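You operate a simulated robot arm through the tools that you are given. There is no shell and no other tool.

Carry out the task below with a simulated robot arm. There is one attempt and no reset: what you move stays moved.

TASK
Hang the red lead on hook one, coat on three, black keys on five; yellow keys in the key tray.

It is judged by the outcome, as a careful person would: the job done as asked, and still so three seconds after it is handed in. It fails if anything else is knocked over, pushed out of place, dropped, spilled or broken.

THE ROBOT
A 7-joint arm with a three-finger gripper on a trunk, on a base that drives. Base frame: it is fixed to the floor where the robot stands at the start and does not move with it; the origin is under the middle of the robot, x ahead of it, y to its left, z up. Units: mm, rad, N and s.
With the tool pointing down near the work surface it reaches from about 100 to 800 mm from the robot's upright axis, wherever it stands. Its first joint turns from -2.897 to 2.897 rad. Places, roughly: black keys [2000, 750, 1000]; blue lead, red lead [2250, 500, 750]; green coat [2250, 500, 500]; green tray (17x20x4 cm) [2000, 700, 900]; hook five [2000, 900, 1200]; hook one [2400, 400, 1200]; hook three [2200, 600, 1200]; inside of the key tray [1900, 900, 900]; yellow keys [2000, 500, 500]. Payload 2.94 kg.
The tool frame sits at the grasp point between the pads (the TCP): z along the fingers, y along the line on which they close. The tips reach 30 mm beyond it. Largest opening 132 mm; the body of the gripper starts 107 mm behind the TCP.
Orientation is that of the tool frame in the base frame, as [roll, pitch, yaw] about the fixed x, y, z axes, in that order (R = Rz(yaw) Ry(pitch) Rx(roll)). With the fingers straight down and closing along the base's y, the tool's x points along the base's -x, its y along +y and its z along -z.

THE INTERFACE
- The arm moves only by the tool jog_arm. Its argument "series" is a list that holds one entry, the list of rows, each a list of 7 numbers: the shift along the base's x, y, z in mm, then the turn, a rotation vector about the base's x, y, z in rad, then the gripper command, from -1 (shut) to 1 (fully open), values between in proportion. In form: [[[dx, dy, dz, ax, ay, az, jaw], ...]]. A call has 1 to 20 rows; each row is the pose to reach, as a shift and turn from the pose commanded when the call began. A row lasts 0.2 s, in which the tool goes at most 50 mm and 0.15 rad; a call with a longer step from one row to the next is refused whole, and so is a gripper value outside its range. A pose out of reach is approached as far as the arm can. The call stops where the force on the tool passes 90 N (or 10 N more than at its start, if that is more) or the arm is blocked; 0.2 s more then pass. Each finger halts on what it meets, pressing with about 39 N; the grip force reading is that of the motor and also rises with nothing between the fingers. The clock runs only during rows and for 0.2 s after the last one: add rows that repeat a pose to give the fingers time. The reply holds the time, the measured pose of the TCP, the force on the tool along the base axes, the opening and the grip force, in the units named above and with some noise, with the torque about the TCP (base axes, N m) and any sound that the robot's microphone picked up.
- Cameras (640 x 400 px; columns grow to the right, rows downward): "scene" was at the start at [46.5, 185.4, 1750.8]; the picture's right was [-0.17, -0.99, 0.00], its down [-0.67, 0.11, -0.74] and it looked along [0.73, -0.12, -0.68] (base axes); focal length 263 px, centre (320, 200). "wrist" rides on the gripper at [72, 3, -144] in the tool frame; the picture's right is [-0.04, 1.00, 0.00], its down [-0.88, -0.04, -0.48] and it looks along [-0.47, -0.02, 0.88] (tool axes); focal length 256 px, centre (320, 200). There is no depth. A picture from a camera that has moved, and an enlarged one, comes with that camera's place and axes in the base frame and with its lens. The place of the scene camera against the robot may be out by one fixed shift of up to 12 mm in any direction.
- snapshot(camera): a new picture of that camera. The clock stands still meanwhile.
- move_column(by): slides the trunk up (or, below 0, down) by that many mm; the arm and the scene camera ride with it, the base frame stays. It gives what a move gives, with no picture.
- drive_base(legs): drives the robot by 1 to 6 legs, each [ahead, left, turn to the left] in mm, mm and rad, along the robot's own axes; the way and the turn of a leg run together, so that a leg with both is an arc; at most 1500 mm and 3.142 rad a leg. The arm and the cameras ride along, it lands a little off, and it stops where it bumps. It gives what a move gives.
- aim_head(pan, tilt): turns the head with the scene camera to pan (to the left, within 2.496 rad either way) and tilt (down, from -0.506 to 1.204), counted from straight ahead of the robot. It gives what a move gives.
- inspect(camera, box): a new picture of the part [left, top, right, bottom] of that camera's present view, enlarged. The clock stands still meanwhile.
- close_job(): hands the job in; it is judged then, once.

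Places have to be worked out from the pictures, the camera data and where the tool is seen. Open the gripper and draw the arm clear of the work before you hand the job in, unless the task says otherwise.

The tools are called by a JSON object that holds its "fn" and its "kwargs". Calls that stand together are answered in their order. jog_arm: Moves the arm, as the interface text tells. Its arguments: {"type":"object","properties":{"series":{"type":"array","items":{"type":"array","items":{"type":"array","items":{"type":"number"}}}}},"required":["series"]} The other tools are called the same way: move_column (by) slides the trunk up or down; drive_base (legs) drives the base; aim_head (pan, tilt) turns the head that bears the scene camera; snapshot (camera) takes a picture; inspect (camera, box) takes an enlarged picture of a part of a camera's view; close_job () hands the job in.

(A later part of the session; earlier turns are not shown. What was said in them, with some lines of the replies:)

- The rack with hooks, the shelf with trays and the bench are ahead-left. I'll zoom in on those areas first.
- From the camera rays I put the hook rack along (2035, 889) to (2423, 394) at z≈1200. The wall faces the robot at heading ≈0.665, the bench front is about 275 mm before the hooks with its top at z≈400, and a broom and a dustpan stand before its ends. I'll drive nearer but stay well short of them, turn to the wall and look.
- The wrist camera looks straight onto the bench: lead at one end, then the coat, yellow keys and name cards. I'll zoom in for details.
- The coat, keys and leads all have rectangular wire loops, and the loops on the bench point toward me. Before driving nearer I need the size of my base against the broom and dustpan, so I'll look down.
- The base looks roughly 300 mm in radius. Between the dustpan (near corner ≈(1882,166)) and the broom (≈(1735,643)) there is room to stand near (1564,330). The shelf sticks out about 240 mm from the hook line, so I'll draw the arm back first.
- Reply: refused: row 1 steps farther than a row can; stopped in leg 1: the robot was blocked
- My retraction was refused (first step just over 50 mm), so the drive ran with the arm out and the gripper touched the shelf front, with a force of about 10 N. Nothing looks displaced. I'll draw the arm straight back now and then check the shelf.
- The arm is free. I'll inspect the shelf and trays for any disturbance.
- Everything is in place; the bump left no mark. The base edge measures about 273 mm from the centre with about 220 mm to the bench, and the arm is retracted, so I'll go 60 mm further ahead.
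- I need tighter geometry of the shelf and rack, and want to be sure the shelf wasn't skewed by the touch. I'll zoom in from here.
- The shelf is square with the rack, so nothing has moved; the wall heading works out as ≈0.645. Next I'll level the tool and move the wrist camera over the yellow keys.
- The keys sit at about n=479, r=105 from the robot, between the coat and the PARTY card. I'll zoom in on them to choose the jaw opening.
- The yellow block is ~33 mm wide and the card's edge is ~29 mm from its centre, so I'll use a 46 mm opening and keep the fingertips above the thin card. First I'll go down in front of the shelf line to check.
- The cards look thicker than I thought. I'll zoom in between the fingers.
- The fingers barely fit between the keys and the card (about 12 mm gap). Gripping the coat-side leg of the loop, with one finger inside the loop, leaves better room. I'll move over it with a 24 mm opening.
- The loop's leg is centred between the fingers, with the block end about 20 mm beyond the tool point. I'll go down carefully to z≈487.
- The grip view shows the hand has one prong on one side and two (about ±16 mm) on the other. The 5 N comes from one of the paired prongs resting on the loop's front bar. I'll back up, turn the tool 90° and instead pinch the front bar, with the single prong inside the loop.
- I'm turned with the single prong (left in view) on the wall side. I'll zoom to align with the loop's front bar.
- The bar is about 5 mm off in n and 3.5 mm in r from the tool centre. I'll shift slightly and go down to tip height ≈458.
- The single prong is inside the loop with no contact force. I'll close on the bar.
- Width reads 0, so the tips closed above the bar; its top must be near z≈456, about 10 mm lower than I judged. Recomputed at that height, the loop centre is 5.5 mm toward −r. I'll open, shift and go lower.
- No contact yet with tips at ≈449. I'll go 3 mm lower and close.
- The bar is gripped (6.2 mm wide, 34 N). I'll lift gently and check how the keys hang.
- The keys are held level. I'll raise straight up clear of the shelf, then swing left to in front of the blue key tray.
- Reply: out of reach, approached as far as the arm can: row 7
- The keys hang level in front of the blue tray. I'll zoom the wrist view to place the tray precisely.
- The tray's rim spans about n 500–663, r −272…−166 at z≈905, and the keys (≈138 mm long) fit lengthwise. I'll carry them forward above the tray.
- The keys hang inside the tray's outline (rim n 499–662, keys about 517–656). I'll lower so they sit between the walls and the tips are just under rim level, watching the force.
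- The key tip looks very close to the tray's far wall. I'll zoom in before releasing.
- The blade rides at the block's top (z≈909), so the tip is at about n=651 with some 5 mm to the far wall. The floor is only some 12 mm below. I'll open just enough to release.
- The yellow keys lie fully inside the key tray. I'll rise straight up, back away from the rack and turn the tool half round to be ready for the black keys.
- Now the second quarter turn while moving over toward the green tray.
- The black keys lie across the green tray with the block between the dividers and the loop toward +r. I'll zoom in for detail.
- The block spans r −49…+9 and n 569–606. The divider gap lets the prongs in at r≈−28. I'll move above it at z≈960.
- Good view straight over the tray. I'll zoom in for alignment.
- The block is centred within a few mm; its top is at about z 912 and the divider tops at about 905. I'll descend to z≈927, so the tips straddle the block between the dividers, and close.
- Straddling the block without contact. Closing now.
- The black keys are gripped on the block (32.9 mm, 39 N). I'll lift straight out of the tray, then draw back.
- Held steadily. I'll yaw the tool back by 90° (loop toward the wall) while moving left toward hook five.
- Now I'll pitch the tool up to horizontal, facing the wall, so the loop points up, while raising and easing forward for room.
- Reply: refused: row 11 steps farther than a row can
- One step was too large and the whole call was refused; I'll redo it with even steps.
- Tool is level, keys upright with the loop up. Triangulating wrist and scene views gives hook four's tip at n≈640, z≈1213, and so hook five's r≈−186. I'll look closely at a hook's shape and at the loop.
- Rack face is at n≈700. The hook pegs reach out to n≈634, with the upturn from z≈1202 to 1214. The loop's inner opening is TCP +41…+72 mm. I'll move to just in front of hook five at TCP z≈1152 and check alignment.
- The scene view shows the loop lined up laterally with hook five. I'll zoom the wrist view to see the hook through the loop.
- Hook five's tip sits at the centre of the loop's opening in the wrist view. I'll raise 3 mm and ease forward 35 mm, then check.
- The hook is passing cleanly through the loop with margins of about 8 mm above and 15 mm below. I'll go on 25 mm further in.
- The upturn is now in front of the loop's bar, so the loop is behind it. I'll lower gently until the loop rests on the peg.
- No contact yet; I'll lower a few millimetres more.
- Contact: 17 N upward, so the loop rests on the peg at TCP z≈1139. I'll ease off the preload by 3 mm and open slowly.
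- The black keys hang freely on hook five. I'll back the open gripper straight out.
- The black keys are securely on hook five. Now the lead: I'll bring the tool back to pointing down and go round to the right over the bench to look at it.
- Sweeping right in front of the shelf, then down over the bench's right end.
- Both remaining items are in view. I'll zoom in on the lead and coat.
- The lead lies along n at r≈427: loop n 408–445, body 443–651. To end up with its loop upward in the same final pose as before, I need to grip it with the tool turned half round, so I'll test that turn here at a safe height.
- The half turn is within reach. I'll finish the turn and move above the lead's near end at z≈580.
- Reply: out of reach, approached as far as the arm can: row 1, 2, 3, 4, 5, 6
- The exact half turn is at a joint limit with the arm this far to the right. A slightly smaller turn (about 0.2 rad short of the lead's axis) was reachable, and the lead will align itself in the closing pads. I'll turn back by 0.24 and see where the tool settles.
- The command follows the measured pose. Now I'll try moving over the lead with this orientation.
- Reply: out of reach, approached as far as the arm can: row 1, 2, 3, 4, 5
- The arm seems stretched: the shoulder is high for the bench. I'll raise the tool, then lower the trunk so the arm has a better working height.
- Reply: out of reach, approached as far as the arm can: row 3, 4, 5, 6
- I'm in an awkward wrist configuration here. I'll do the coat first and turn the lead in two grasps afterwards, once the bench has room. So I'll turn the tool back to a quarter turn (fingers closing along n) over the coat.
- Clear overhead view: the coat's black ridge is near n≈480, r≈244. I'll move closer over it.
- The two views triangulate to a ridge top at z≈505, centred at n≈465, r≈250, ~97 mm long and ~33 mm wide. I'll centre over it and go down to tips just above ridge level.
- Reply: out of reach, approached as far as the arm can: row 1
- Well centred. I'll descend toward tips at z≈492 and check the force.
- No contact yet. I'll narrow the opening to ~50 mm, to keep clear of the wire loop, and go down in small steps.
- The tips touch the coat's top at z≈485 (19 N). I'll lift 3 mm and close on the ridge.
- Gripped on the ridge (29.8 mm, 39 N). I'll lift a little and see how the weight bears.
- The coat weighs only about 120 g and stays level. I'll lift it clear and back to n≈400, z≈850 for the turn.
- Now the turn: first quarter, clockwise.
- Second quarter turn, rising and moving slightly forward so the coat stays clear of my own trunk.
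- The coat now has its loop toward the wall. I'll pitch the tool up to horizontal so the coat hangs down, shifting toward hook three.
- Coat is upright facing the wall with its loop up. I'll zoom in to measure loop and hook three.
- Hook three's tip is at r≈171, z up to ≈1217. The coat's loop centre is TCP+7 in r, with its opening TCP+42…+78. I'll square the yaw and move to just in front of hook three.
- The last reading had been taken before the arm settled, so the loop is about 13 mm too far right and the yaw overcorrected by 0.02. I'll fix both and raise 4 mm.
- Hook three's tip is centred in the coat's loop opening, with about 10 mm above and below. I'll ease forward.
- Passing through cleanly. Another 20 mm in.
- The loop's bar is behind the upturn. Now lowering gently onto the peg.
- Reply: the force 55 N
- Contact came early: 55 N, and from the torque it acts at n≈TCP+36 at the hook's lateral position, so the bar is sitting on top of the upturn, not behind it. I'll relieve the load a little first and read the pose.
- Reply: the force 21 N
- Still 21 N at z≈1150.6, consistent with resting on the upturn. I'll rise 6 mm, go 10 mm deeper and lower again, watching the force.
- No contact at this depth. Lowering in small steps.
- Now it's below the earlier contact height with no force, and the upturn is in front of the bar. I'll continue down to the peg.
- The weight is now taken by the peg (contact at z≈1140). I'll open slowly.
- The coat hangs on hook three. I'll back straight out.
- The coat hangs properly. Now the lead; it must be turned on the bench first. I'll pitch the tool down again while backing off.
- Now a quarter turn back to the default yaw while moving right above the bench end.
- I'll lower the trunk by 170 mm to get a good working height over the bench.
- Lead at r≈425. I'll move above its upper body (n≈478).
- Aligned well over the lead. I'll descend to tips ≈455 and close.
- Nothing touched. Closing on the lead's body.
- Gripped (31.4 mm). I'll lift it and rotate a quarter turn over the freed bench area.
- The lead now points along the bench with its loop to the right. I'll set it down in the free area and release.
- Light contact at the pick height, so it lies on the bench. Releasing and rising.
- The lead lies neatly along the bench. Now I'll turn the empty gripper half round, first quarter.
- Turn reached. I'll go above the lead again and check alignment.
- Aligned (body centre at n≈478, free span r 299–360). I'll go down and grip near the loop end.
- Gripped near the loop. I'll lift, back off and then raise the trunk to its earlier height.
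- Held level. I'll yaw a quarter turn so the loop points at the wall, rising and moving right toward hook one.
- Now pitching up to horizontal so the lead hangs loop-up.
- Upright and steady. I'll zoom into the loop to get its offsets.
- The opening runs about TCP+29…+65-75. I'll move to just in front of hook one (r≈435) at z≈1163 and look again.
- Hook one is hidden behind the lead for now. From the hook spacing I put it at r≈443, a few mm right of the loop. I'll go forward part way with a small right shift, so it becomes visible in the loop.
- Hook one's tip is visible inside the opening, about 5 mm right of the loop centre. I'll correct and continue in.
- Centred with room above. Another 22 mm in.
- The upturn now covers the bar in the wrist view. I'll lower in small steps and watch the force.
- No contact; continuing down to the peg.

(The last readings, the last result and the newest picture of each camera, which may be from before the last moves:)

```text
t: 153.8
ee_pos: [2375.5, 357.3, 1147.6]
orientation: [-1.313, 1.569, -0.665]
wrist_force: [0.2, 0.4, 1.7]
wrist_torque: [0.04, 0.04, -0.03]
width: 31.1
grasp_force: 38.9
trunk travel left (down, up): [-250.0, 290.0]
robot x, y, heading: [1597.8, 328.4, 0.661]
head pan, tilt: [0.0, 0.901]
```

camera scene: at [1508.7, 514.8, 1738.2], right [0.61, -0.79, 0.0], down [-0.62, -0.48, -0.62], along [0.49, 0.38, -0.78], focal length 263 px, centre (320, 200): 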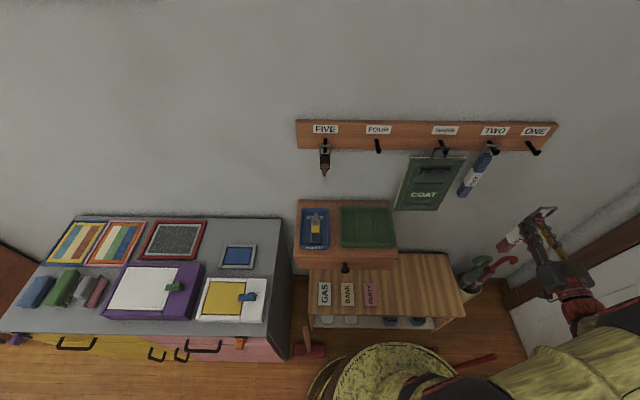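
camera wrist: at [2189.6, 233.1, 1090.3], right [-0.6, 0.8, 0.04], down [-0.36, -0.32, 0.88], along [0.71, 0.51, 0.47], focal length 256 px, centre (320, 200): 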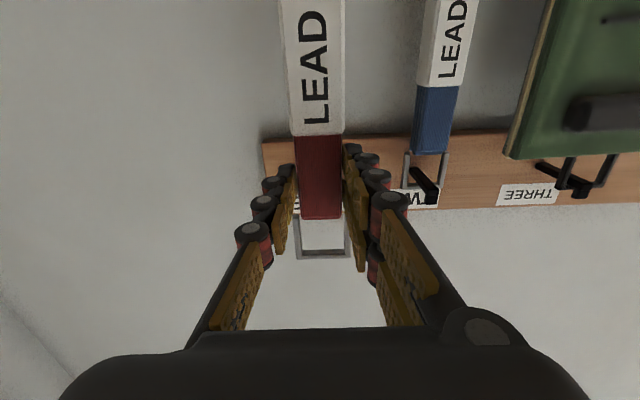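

{"fn": "jog_arm", "kwargs": {"series": [[[0, 0, -1.5, 0, 0, 0, -1], [0, 0, -3, 0, 0, 0, -1], [0, 0, -3, 0, 0, 0, -1]]]}}

{"fn": "inspect", "kwargs": {"camera": "scene", "box": [500, 120, 570, 190]}}

{"fn": "inspect", "kwargs": {"camera": "wrist", "box": [250, 130, 390, 280]}}

```text
t: 154.6
ee_pos: [2374.8, 357.2, 1148.3]
orientation: [-0.812, 1.566, -0.167]
wrist_force: [5.1, 2.5, 17.1]
wrist_torque: [0.15, 0.12, -0.06]
width: 31.0
grasp_force: 39.0
trunk travel left (down, up): [-250.0, 290.0]
robot x, y, heading: [1595.5, 325.6, 0.66]
head pan, tilt: [0.0, 0.901]
```

```text
5.71 times, centred on (535, 155) of scene
camera zoom: at [1508.1, 514.9, 1738.3], right [0.61, -0.79, 0.0], down [-0.62, -0.48, -0.62], along [0.49, 0.38, -0.78], focal length 1503 px, centre (-909, 457)
```

zoom: 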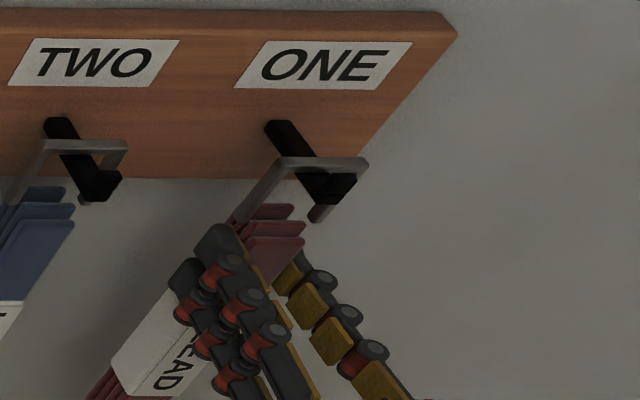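

```text
2.67 times, centred on (320, 205) of wrist
camera zoom: at [2259.6, 274.1, 1074.5], right [-0.6, 0.8, 0.04], down [-0.36, -0.32, 0.88], along [0.71, 0.51, 0.48], focal length 683 px, centre (320, 187)
```

zoom: 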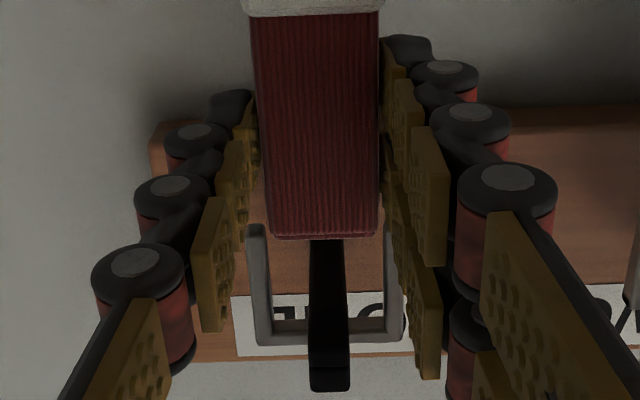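

The loop rests on the peg (17 N at z≈1148, consistent with the others). I'll relieve the load slightly and open.

{"fn": "jog_arm", "kwargs": {"series": [[[0, 0, 3, 0, 0, 0, -1], [0, 0, 3, 0, 0, 0, -0.7], [0, 0, 3, 0, 0, 0, -0.5], [0, 0, 3, 0, 0, 0, -0.4], [0, 0, 3, 0, 0, 0, -0.3], [0, 0, 3, 0, 0, 0, -0.2], [0, 0, 3, 0, 0, 0, -0.2]]]}}

{"fn": "inspect", "kwargs": {"camera": "scene", "box": [470, 110, 590, 210]}}

{"fn": "snapshot", "kwargs": {"camera": "wrist"}}

```text
t: 156.2
ee_pos: [2375.6, 357.4, 1148.1]
orientation: [-2.176, 1.57, -1.53]
wrist_force: [0.3, 0.9, -0.3]
wrist_torque: [-0.01, 0.0, 0.0]
width: 52.5
grasp_force: 0.0
trunk travel left (down, up): [-250.0, 290.0]
robot x, y, heading: [1592.3, 326.9, 0.661]
head pan, tilt: [0.0, 0.901]
```

```text
4.00 times, centred on (530, 160) of scene
camera zoom: at [1509.1, 514.8, 1738.2], right [0.61, -0.79, 0.0], down [-0.62, -0.48, -0.62], along [0.49, 0.38, -0.78], focal length 1052 px, centre (-520, 360)
```

zoom: 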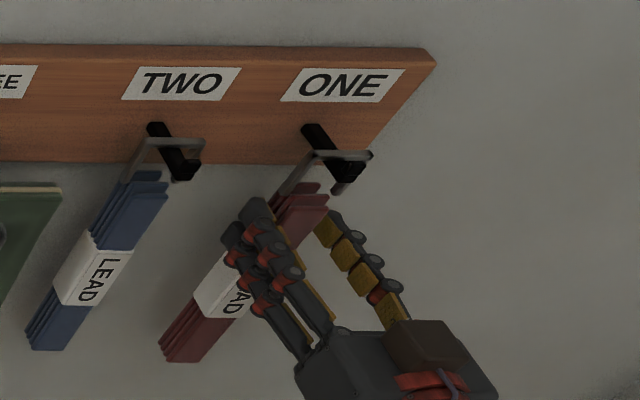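

```text
taken
camera wrist: at [2258.8, 273.9, 1074.7], right [-0.6, 0.8, 0.04], down [-0.36, -0.32, 0.88], along [0.71, 0.51, 0.47], focal length 256 px, centre (320, 200)
```

wrist: 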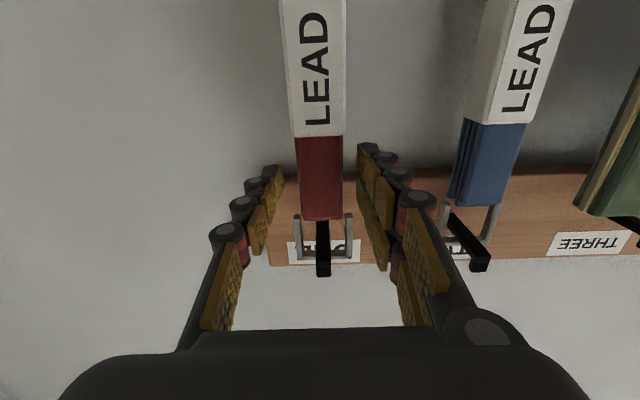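

The red lead hangs on hook one, free of the pads. I'll back straight out.

{"fn": "jog_arm", "kwargs": {"series": [[[-6, -4.5, 0, 0, 0, 0, -0.2], [-20, -15, 0, 0, 0, 0, -0.2], [-48, -36, 0, 0, 0, 0, -0.2], [-80, -60, 0, 0, 0, 0, -0.2], [-112, -84, 0, 0, 0, 0, -0.2], [-144, -108, 0, 0, 0, 0, -0.2], [-176, -132, 0, 0, 0, 0, -0.2], [-176, -132, 0, 0, 0, 0, -0.2]]]}}

{"fn": "snapshot", "kwargs": {"camera": "scene"}}

{"fn": "snapshot", "kwargs": {"camera": "wrist"}}

{"fn": "inspect", "kwargs": {"camera": "scene", "box": [280, 100, 580, 260]}}

```text
t: 158.0
ee_pos: [2198.3, 226.4, 1146.6]
orientation: [-1.993, 1.57, -1.348]
wrist_force: [0.1, -0.4, 0.0]
wrist_torque: [-0.01, 0.05, 0.01]
width: 52.7
grasp_force: 0.0
trunk travel left (down, up): [-250.0, 290.0]
robot x, y, heading: [1594.4, 330.6, 0.659]
head pan, tilt: [0.0, 0.901]
```

```text
taken
camera scene: at [1508.6, 514.5, 1738.2], right [0.61, -0.79, 0.0], down [-0.62, -0.48, -0.62], along [0.49, 0.38, -0.78], focal length 263 px, centre (320, 200)
```

scene: 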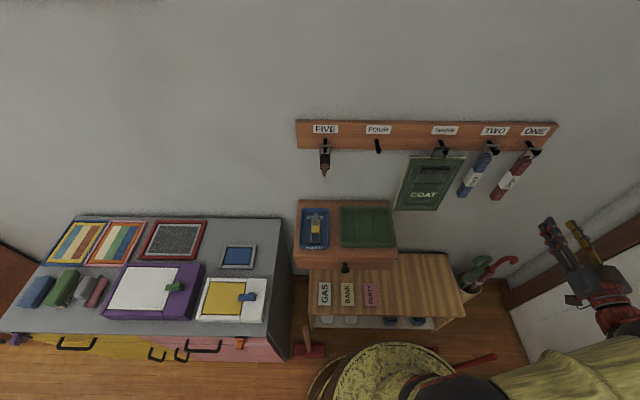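

```text
taken
camera wrist: at [2082.1, 142.6, 1073.9], right [-0.6, 0.8, 0.04], down [-0.36, -0.32, 0.88], along [0.71, 0.51, 0.47], focal length 256 px, centre (320, 200)
```

wrist: 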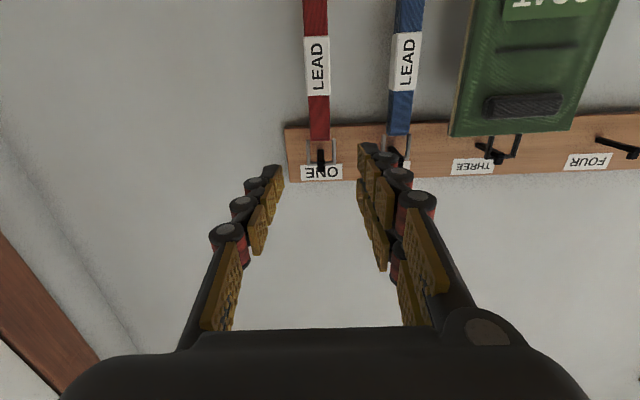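

```text
2.13 times, centred on (430, 180) of scene
camera zoom: at [1508.6, 514.5, 1738.2], right [0.61, -0.79, 0.0], down [-0.62, -0.48, -0.62], along [0.49, 0.38, -0.78], focal length 561 px, centre (85, 243)
```

zoom: 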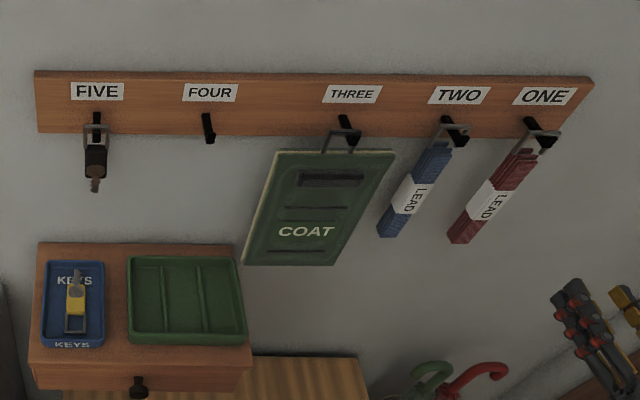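

All four items are where they should be. I'll open the gripper fully, draw the arm further back, and check that the dustpan, broom and umbrellas are undisturbed.

{"fn": "jog_arm", "kwargs": {"series": [[[-20, -15, 0, 0, 0, 0, 0.2], [-40, -30, 0, 0, 0, 0, 0.6], [-60, -45, 0, 0, 0, 0, 1], [-80, -60, 0, 0, 0, 0, 1], [-80, -60, 0, 0, 0, 0, 1]]]}}

{"fn": "aim_head", "kwargs": {"pan": -0.35, "tilt": 1.0}}

{"fn": "snapshot", "kwargs": {"camera": "scene"}}

```text
t: 159.2
ee_pos: [2119.4, 165.4, 1147.8]
orientation: [-1.757, 1.569, -1.111]
wrist_force: [-0.1, -0.5, 0.9]
wrist_torque: [0.01, 0.0, 0.0]
width: 130.3
grasp_force: 0.1
trunk travel left (down, up): [-250.0, 290.0]
robot x, y, heading: [1596.3, 325.4, 0.666]
head pan, tilt: [0.0, 0.901]
```

```text
t: 160.0
ee_pos: [2118.3, 166.6, 1147.4]
orientation: [-1.959, 1.569, -1.312]
wrist_force: [-0.3, 0.1, -0.2]
wrist_torque: [0.01, -0.02, 0.0]
width: 132.0
grasp_force: 0.1
trunk travel left (down, up): [-250.0, 290.0]
robot x, y, heading: [1594.1, 329.9, 0.664]
head pan, tilt: [-0.351, 1.0]
```

```text
taken
camera scene: at [1515.6, 489.6, 1731.0], right [0.31, -0.95, 0.0], down [-0.8, -0.26, -0.54], along [0.51, 0.17, -0.84], focal length 263 px, centre (320, 200)
```

scene: 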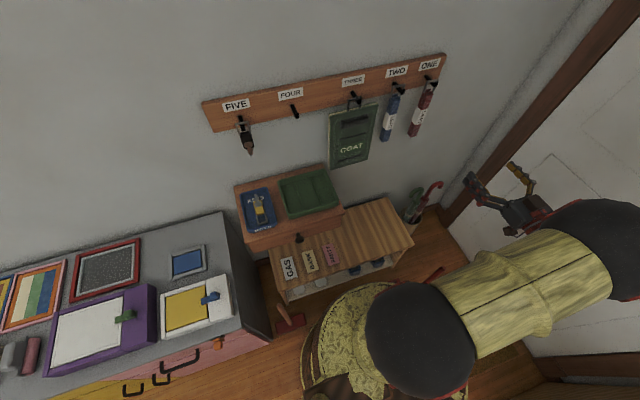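

Black keys are on five, the coat on three, the red lead on one, and the yellow keys are in the key tray. The blue lead, trays, cards, broom and umbrellas are unmoved; only the dustpan's handle shows now, but the overhead wrist views showed the dustpan still in place. The arm is clear with the gripper open, so I'll hand in.

{"fn": "close_job", "kwargs": {}}

```text
The job is handed in.
```

The job is handed in. The red lead is on hook one, the coat on hook three, the black keys on hook five, and the yellow keys lie fully inside the key tray.

Two things happened along the way:

- **Bump on the shelf:** early on I drove the base forward before the arm had drawn back, and the gripper touched the shelf front with about 10 N. I checked afterwards and saw nothing displaced.
- **Yellow keys:** I released them about 12 mm above the tray floor rather than setting them down. They landed flat inside.

The blue lead, green tray, name cards, broom and umbrellas are where they were. In the last picture the arm hid most of the dustpan, but the wrist pictures taken over the bench showed it still in place.

The gripper is open and the arm is clear of the rack.
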